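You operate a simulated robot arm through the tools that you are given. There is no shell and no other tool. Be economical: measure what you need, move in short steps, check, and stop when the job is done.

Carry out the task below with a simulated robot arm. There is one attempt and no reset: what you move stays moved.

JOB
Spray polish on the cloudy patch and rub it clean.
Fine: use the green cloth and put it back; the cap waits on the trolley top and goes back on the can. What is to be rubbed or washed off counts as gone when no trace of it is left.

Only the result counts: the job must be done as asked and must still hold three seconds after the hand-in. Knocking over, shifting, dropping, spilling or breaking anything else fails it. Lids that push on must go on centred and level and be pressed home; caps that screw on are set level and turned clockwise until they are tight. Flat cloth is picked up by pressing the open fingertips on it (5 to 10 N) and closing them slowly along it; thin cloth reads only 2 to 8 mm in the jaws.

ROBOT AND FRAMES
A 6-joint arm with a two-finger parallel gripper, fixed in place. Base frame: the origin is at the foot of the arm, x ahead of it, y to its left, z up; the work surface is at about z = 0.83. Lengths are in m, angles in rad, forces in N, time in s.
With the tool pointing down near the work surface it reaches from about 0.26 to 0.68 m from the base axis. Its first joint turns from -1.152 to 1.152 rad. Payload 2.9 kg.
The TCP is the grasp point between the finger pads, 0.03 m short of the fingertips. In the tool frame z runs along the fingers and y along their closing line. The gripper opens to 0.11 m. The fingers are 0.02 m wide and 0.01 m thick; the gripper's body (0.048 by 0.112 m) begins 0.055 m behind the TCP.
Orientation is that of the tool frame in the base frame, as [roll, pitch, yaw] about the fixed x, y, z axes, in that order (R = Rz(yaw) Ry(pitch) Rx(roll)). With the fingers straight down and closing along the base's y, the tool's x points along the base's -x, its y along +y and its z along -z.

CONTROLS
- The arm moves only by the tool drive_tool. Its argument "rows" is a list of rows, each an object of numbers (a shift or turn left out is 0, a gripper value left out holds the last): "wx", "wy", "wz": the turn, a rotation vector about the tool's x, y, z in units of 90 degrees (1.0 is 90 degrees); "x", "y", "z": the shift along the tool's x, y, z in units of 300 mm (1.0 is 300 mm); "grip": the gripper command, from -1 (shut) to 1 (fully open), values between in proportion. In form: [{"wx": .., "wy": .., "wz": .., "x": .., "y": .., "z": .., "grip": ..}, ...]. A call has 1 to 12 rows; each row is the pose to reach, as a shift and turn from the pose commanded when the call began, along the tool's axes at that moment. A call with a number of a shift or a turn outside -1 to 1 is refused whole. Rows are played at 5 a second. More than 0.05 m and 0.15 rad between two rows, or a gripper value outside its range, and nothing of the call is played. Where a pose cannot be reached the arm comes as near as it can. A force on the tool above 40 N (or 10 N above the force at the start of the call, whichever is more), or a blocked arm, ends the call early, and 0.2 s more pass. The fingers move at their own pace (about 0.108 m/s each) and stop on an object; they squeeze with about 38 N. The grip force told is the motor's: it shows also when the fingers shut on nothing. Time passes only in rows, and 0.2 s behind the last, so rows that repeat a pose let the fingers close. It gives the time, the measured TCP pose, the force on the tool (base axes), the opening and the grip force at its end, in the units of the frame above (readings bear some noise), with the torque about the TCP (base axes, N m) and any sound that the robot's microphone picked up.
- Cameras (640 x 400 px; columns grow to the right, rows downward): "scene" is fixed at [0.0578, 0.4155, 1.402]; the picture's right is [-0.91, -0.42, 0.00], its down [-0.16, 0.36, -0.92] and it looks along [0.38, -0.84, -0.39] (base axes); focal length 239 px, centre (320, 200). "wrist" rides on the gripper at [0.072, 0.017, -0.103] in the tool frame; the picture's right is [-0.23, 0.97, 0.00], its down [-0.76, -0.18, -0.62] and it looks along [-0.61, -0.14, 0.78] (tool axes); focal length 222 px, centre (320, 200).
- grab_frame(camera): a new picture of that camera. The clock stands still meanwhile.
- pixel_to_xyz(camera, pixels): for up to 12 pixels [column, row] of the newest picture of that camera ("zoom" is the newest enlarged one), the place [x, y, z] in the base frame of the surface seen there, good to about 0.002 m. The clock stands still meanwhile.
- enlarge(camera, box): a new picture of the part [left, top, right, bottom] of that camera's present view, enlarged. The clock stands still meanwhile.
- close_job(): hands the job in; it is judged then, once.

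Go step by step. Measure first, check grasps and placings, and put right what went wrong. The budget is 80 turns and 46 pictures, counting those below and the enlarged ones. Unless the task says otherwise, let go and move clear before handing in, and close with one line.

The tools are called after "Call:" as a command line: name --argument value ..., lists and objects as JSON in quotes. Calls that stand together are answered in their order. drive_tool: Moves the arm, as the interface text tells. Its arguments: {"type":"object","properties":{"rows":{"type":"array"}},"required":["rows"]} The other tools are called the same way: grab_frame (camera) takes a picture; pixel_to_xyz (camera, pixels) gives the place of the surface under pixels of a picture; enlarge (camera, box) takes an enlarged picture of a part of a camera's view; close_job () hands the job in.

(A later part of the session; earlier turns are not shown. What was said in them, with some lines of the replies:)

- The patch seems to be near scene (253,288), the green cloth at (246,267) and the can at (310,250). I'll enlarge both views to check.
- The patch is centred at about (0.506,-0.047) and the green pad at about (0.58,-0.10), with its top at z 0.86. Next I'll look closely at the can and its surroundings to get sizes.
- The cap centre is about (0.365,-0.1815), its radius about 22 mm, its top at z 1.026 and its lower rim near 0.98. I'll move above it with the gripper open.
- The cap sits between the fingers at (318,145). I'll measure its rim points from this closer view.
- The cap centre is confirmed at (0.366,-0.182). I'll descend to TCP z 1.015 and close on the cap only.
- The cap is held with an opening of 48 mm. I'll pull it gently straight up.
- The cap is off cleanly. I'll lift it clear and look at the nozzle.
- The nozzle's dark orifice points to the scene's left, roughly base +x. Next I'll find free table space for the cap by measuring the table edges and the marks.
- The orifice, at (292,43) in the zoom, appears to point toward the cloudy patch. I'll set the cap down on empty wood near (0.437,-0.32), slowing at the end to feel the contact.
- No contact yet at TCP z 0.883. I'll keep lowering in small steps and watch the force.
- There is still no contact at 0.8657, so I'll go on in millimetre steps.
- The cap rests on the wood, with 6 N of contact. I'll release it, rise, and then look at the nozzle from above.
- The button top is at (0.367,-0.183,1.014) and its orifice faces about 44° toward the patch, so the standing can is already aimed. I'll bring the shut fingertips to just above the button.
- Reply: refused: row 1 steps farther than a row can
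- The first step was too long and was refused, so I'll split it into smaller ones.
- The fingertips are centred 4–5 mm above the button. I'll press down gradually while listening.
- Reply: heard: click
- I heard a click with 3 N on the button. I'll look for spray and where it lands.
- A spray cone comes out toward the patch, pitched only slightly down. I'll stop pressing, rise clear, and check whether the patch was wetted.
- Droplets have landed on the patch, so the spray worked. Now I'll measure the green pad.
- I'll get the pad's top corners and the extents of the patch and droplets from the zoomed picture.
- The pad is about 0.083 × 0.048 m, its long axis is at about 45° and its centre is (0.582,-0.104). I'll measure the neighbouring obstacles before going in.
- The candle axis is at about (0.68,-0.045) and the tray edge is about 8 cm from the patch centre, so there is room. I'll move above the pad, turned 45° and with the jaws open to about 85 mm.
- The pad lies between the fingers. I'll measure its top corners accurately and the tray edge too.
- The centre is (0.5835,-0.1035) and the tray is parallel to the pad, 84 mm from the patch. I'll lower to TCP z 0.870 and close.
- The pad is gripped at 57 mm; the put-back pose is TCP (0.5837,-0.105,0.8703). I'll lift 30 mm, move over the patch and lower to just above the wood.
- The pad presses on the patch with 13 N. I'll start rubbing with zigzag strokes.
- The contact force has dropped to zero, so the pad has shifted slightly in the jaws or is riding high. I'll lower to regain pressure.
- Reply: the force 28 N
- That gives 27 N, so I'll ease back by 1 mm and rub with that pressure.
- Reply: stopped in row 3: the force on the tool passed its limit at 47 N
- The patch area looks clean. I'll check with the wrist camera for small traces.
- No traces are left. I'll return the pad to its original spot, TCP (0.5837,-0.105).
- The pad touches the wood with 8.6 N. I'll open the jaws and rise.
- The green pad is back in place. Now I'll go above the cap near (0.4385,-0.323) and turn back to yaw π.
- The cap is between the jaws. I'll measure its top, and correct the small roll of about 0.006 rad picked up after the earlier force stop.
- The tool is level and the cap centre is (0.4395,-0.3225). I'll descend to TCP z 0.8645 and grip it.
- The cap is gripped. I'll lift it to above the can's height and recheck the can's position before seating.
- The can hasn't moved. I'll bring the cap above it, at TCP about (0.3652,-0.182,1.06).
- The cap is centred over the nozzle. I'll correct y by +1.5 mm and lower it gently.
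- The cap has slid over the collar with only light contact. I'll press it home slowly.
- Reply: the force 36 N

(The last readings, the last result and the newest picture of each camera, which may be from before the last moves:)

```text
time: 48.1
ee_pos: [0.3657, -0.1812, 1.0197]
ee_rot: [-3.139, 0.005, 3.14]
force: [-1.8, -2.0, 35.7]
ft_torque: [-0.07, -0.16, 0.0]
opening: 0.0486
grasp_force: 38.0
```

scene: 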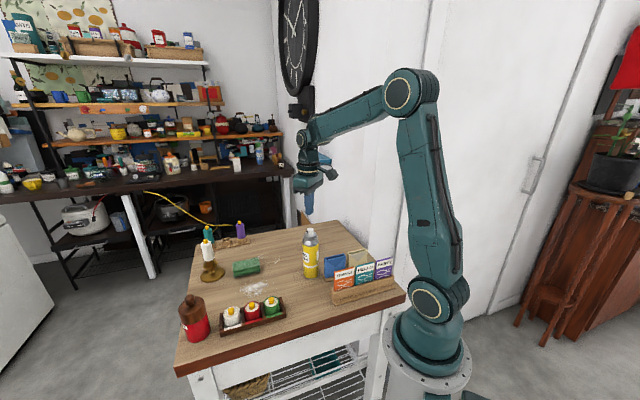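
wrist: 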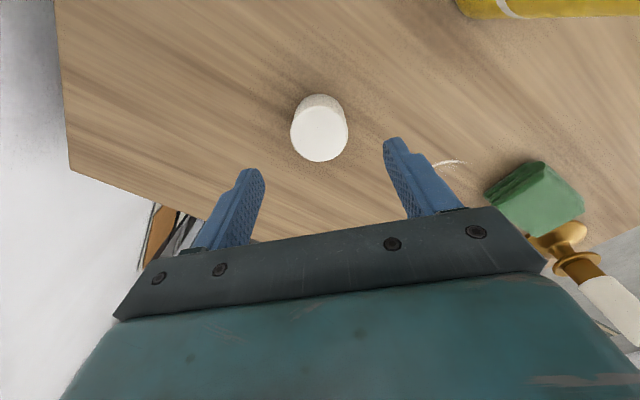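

It pushes back with 36 N at the seated height, with no click heard. I'll release, rise, and check the cap's top height and level.

Call:
drive_tool --rows '[{"z": -0.004, "grip": -1}, {"z": -0.004, "grip": 0.1}, {"z": -0.004, "grip": 0.4}, {"z": -0.004, "grip": 0.4}, {"z": -0.15, "grip": 0.4}, {"z": -0.25, "grip": -1}, {"z": -0.25, "grip": -1}, {"z": -0.25, "grip": -1}]'

Call:
grab_frame --camera "wrist"

Call:
enlarge --camera "scene" --box '[280, 215, 344, 285]'

Call:
pixel_to_xyz --camera "zoom" --pixels '[[310, 60], [285, 65], [335, 65], [310, 45], [310, 135], [310, 120]]'

```text
time: 49.9
ee_pos: [0.3666, -0.182, 1.0959]
ee_rot: [3.141, -0.002, 3.141]
force: [-0.5, 0.4, -0.7]
ft_torque: [-0.01, 0.0, 0.03]
opening: 0.0001
grasp_force: 38.1
```

```text
15 pictures are left
```

wrist: 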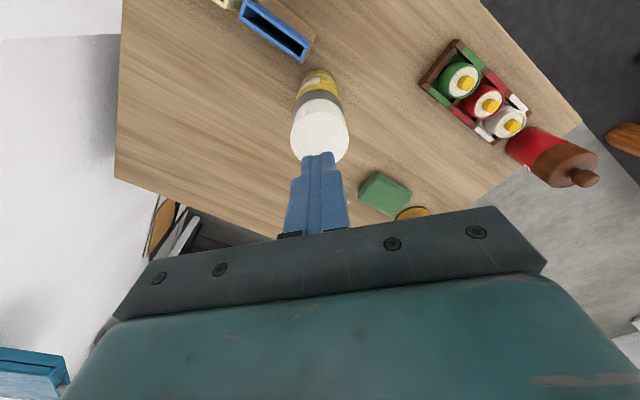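

```text
5.71 times, centred on (312, 250) of scene
```

zoom: 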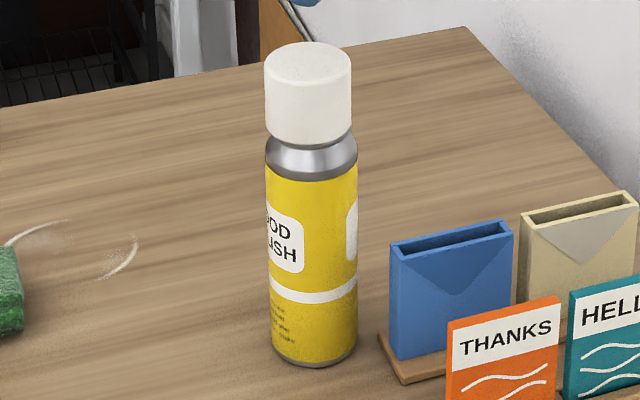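

```text
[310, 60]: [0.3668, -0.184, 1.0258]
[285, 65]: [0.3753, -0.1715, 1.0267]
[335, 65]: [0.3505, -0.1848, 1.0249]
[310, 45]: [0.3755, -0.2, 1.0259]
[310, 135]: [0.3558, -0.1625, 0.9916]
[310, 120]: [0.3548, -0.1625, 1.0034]
```

The cap top is at 1.026, the same as at the start, and it looks level. To be sure it is home, I'll press on the centre of its top with the shut fingertips.

Call:
drive_tool --rows '[{"z": 0.06}, {"z": 0.115}, {"z": 0.125}, {"z": 0.132}, {"z": 0.138}, {"z": 0.142}, {"z": 0.146}]'

```text
time: 51.3
ee_pos: [0.3678, -0.1818, 1.0573]
ee_rot: [-3.139, 0.006, 3.141]
force: [-1.8, 0.1, 8.3]
ft_torque: [0.08, 0.1, 0.01]
opening: 0.0
grasp_force: 38.2
stopped in row 6: the force on the tool passed its limit at 44 N (the readings are from after the stop); the commanded pose is now the measured one
```

The cap takes 44 N without moving, so it is home. I'll rise clear and do a final check of the can, pad and table.

Call:
drive_tool --rows '[{"z": -0.06}, {"z": -0.1}, {"z": -0.1, "grip": 1}, {"z": -0.1, "grip": 1}, {"z": -0.1, "grip": 1}, {"z": -0.1, "grip": 1}]'

Call:
grab_frame --camera "wrist"

Call:
pixel_to_xyz --camera "wrist" --pixels '[[318, 145], [295, 145], [342, 145], [318, 165], [318, 122]]'

Call:
enlarge --camera "scene" --box '[170, 210, 410, 360]'

Call:
enlarge --camera "scene" --box '[280, 215, 344, 285]'

```text
time: 52.7
ee_pos: [0.3681, -0.182, 1.0874]
ee_rot: [-3.139, 0.006, -3.141]
force: [-0.1, 0.0, -0.1]
ft_torque: [0.01, -0.03, 0.03]
opening: 0.1098
grasp_force: 0.1
```

```text
13 pictures are left
```

wrist: 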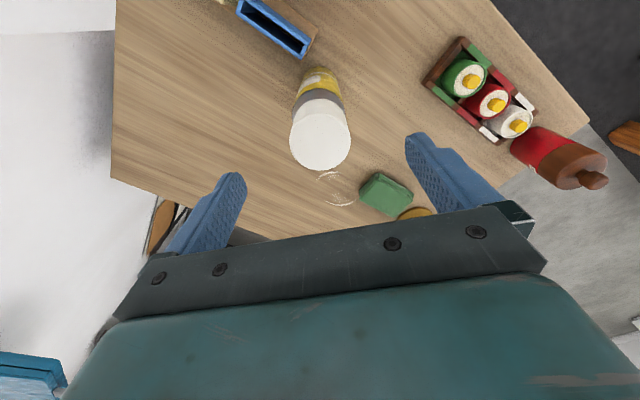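

```text
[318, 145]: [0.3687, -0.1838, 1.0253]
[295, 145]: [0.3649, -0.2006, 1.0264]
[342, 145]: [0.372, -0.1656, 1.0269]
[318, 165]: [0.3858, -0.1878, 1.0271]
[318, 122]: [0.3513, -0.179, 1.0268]
```

```text
2.67 times, centred on (290, 285) of scene
```

zoom: 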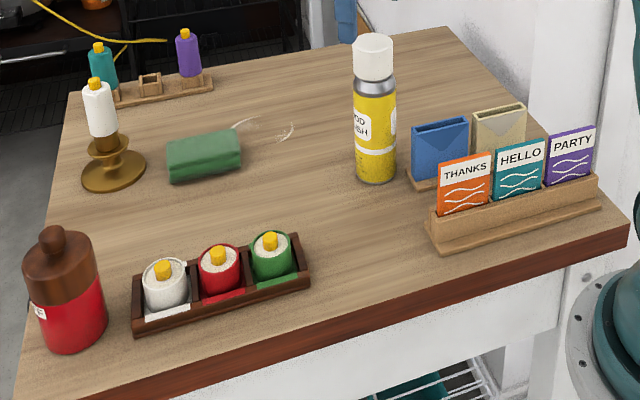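

```text
5.71 times, centred on (312, 250) of scene
```

zoom: 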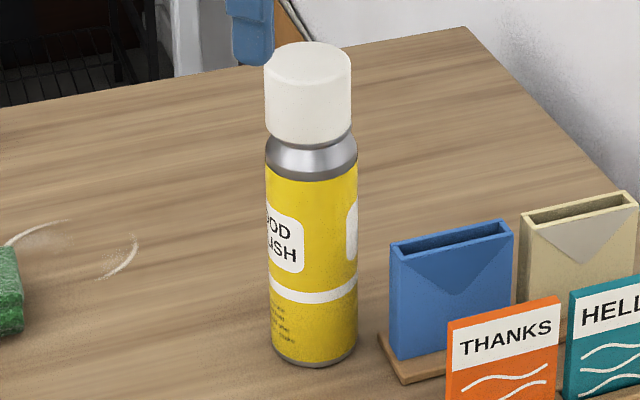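

Everything else looks right, but compared with the first picture the cap seems about 1 mm toward +x of the can axis (cap centre at zoom 307.5 instead of 309.5). I'll regrip it, level the tool, and re-seat it properly.

Call:
drive_tool --rows '[{"wy": -0.004, "z": 0.0, "grip": 1}, {"wy": -0.004, "z": 0.1, "grip": 1}, {"wy": -0.004, "z": 0.2, "grip": 1}, {"wy": -0.004, "z": 0.226, "grip": 1}, {"wy": -0.004, "z": 0.226, "grip": 0.3}, {"wy": -0.004, "z": 0.226, "grip": -0.08}, {"wy": -0.004, "z": 0.226, "grip": -0.2}, {"wy": -0.004, "z": 0.226, "grip": -1}, {"wy": -0.004, "z": 0.226, "grip": -1}]'

Call:
drive_tool --rows '[{"z": -0.002}, {"z": -0.004}, {"z": -0.006}]'

```text
time: 54.7
ee_pos: [0.3672, -0.1839, 1.018]
ee_rot: [-3.137, 0.011, 3.141]
force: [0.3, 0.7, 0.3]
ft_torque: [0.01, -0.01, 0.03]
opening: 0.0487
grasp_force: 37.6
```

```text
time: 55.5
ee_pos: [0.3669, -0.1831, 1.0193]
ee_rot: [-3.137, 0.011, 3.14]
force: [-0.2, -0.3, -0.3]
ft_torque: [0.0, -0.02, 0.01]
opening: 0.0482
grasp_force: 37.8
```

I used the wrong sign, so the tool is tilted 0.011 rad. The cap itself was gripped while sitting level, so I'll keep this orientation. I'll lift 10 mm, look, shift 1 mm toward −x and re-seat by feel.

Call:
drive_tool --rows '[{"z": -0.015}, {"z": -0.03}, {"z": -0.03, "x": 0.003}, {"z": -0.03, "x": 0.003}]'

Call:
enlarge --camera "scene" --box '[280, 215, 344, 285]'

```text
time: 56.5
ee_pos: [0.3665, -0.1816, 1.0288]
ee_rot: [-3.137, 0.012, -3.141]
force: [-0.3, 0.1, -0.5]
ft_torque: [-0.01, 0.02, -0.02]
opening: 0.0483
grasp_force: 37.9
```

```text
5.71 times, centred on (312, 250) of scene
```

zoom: 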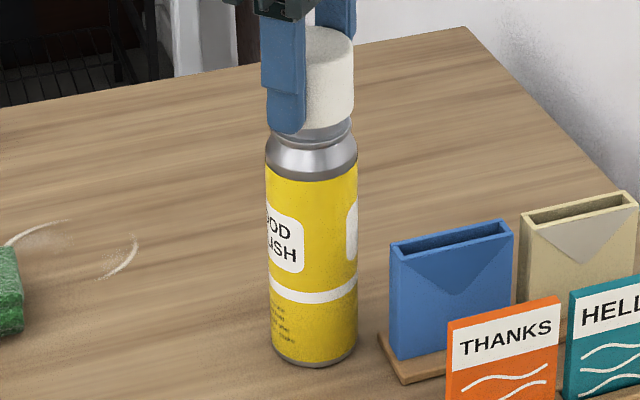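

The can hasn't moved, and the cap's right edge at zoom 354 now matches the original alignment (353). I'll lower and press it home.

Call:
drive_tool --rows '[{"z": 0.01}, {"z": 0.02}, {"z": 0.025}, {"z": 0.025}]'

Call:
drive_tool --rows '[{"z": 0.004}, {"z": 0.008}, {"z": 0.011}, {"z": 0.011}]'

```text
time: 57.5
ee_pos: [0.367, -0.1836, 1.021]
ee_rot: [-3.137, 0.012, 3.141]
force: [0.3, -0.2, 0.1]
ft_torque: [0.04, 0.02, 0.02]
opening: 0.0486
grasp_force: 38.3
```

```text
time: 58.5
ee_pos: [0.3666, -0.1825, 1.0186]
ee_rot: [-3.138, 0.01, 3.14]
force: [-0.2, 0.0, -0.3]
ft_torque: [0.0, -0.02, -0.02]
opening: 0.0483
grasp_force: 38.3
```

No lateral or vertical force yet. I'll press further.

Call:
drive_tool --rows '[{"z": 0.003}, {"z": 0.006}, {"z": 0.008}, {"z": 0.008}]'

```text
time: 59.5
ee_pos: [0.3676, -0.1822, 1.0163]
ee_rot: [-3.136, 0.017, -3.141]
force: [-3.9, -0.9, 35.2]
ft_torque: [0.13, 0.1, 0.0]
opening: 0.0484
grasp_force: 38.1
```

It took 35 N, and it seated with no lateral hang-up. I'll back off, release, rise, and check.

Call:
drive_tool --rows '[{"z": -0.005, "grip": -1}, {"z": -0.005, "grip": -0.05}, {"z": -0.005, "grip": 0.5}, {"z": -0.005, "grip": 0.5}, {"z": -0.15, "grip": 0.5}, {"z": -0.26, "grip": 0.5, "wy": 0.007}, {"z": -0.26, "grip": -1, "wy": 0.007}, {"z": -0.26, "grip": -1, "wy": 0.007}, {"z": -0.26, "grip": -1, "wy": 0.007}]'

Call:
enlarge --camera "scene" --box '[280, 215, 344, 285]'

```text
time: 61.5
ee_pos: [0.3662, -0.1853, 1.0938]
ee_rot: [-3.138, -0.001, 3.142]
force: [-0.4, -0.1, -0.6]
ft_torque: [-0.02, -0.03, 0.02]
opening: 0.0001
grasp_force: 37.3
```

```text
5.71 times, centred on (312, 250) of scene
```

zoom: 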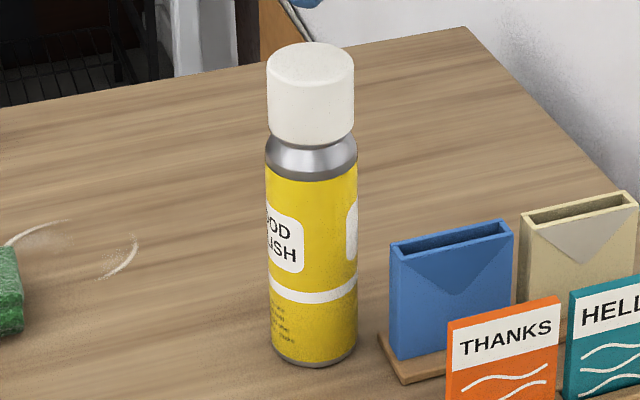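

The cap now lines up with the first picture (edges 266–354). I'll give it one last centred press on top with the fingertips.

Call:
drive_tool --rows '[{"y": 0.009, "z": 0.06}, {"y": 0.009, "z": 0.11}, {"y": 0.009, "z": 0.119}, {"y": 0.009, "z": 0.124}, {"y": 0.009, "z": 0.128}, {"y": 0.009, "z": 0.131}]'

```text
time: 62.9
ee_pos: [0.366, -0.1786, 1.0561]
ee_rot: [-3.138, 0.005, 3.141]
force: [-2.1, 0.7, 32.1]
ft_torque: [0.08, 0.1, -0.02]
opening: 0.0
grasp_force: 37.5
```

The cap holds 32 N at tip height 1.026, so it is home. I'll retreat upward and take a last look.

Call:
drive_tool --rows '[{"z": -0.05}, {"z": -0.2}, {"z": -0.35}, {"z": -0.5}, {"z": -0.6}, {"z": -0.6}]'

Call:
enlarge --camera "scene" --box '[280, 215, 344, 285]'

Call:
enlarge --camera "wrist" --box '[140, 0, 460, 200]'

```text
time: 64.3
ee_pos: [0.3634, -0.1745, 1.2366]
ee_rot: [-3.138, 0.001, 3.141]
force: [0.4, 1.0, 0.9]
ft_torque: [-0.03, -0.01, 0.0]
opening: 0.0001
grasp_force: 38.0
```

```text
5.71 times, centred on (312, 250) of scene
```

zoom: 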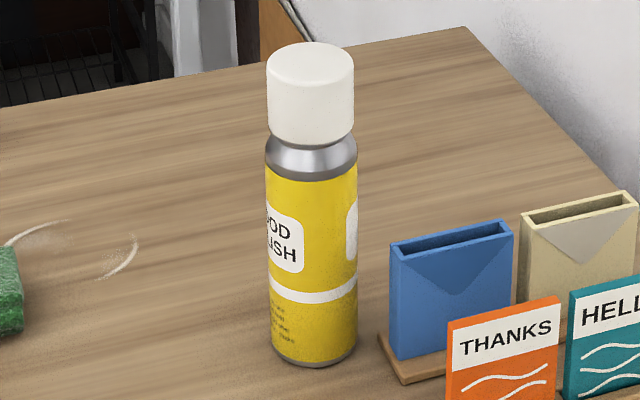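

```text
2.00 times, centred on (300, 100) of wrist
```

zoom: 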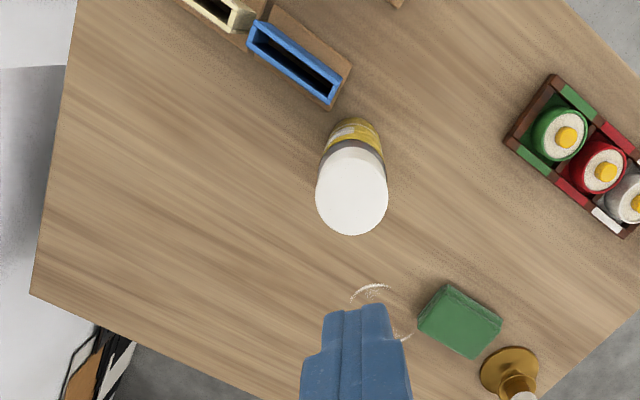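

The wood where the patch was is clean, the green pad is back, and the cap sits level and pressed home on the can. The arm is clear, so I'm handing in.

Call:
close_job

```text
The job is handed in.
```

The cloudy patch was sprayed and rubbed off with no trace left in the final pictures; the green cloth is back in its place, the cap is pressed back on the can, and the job is handed in.
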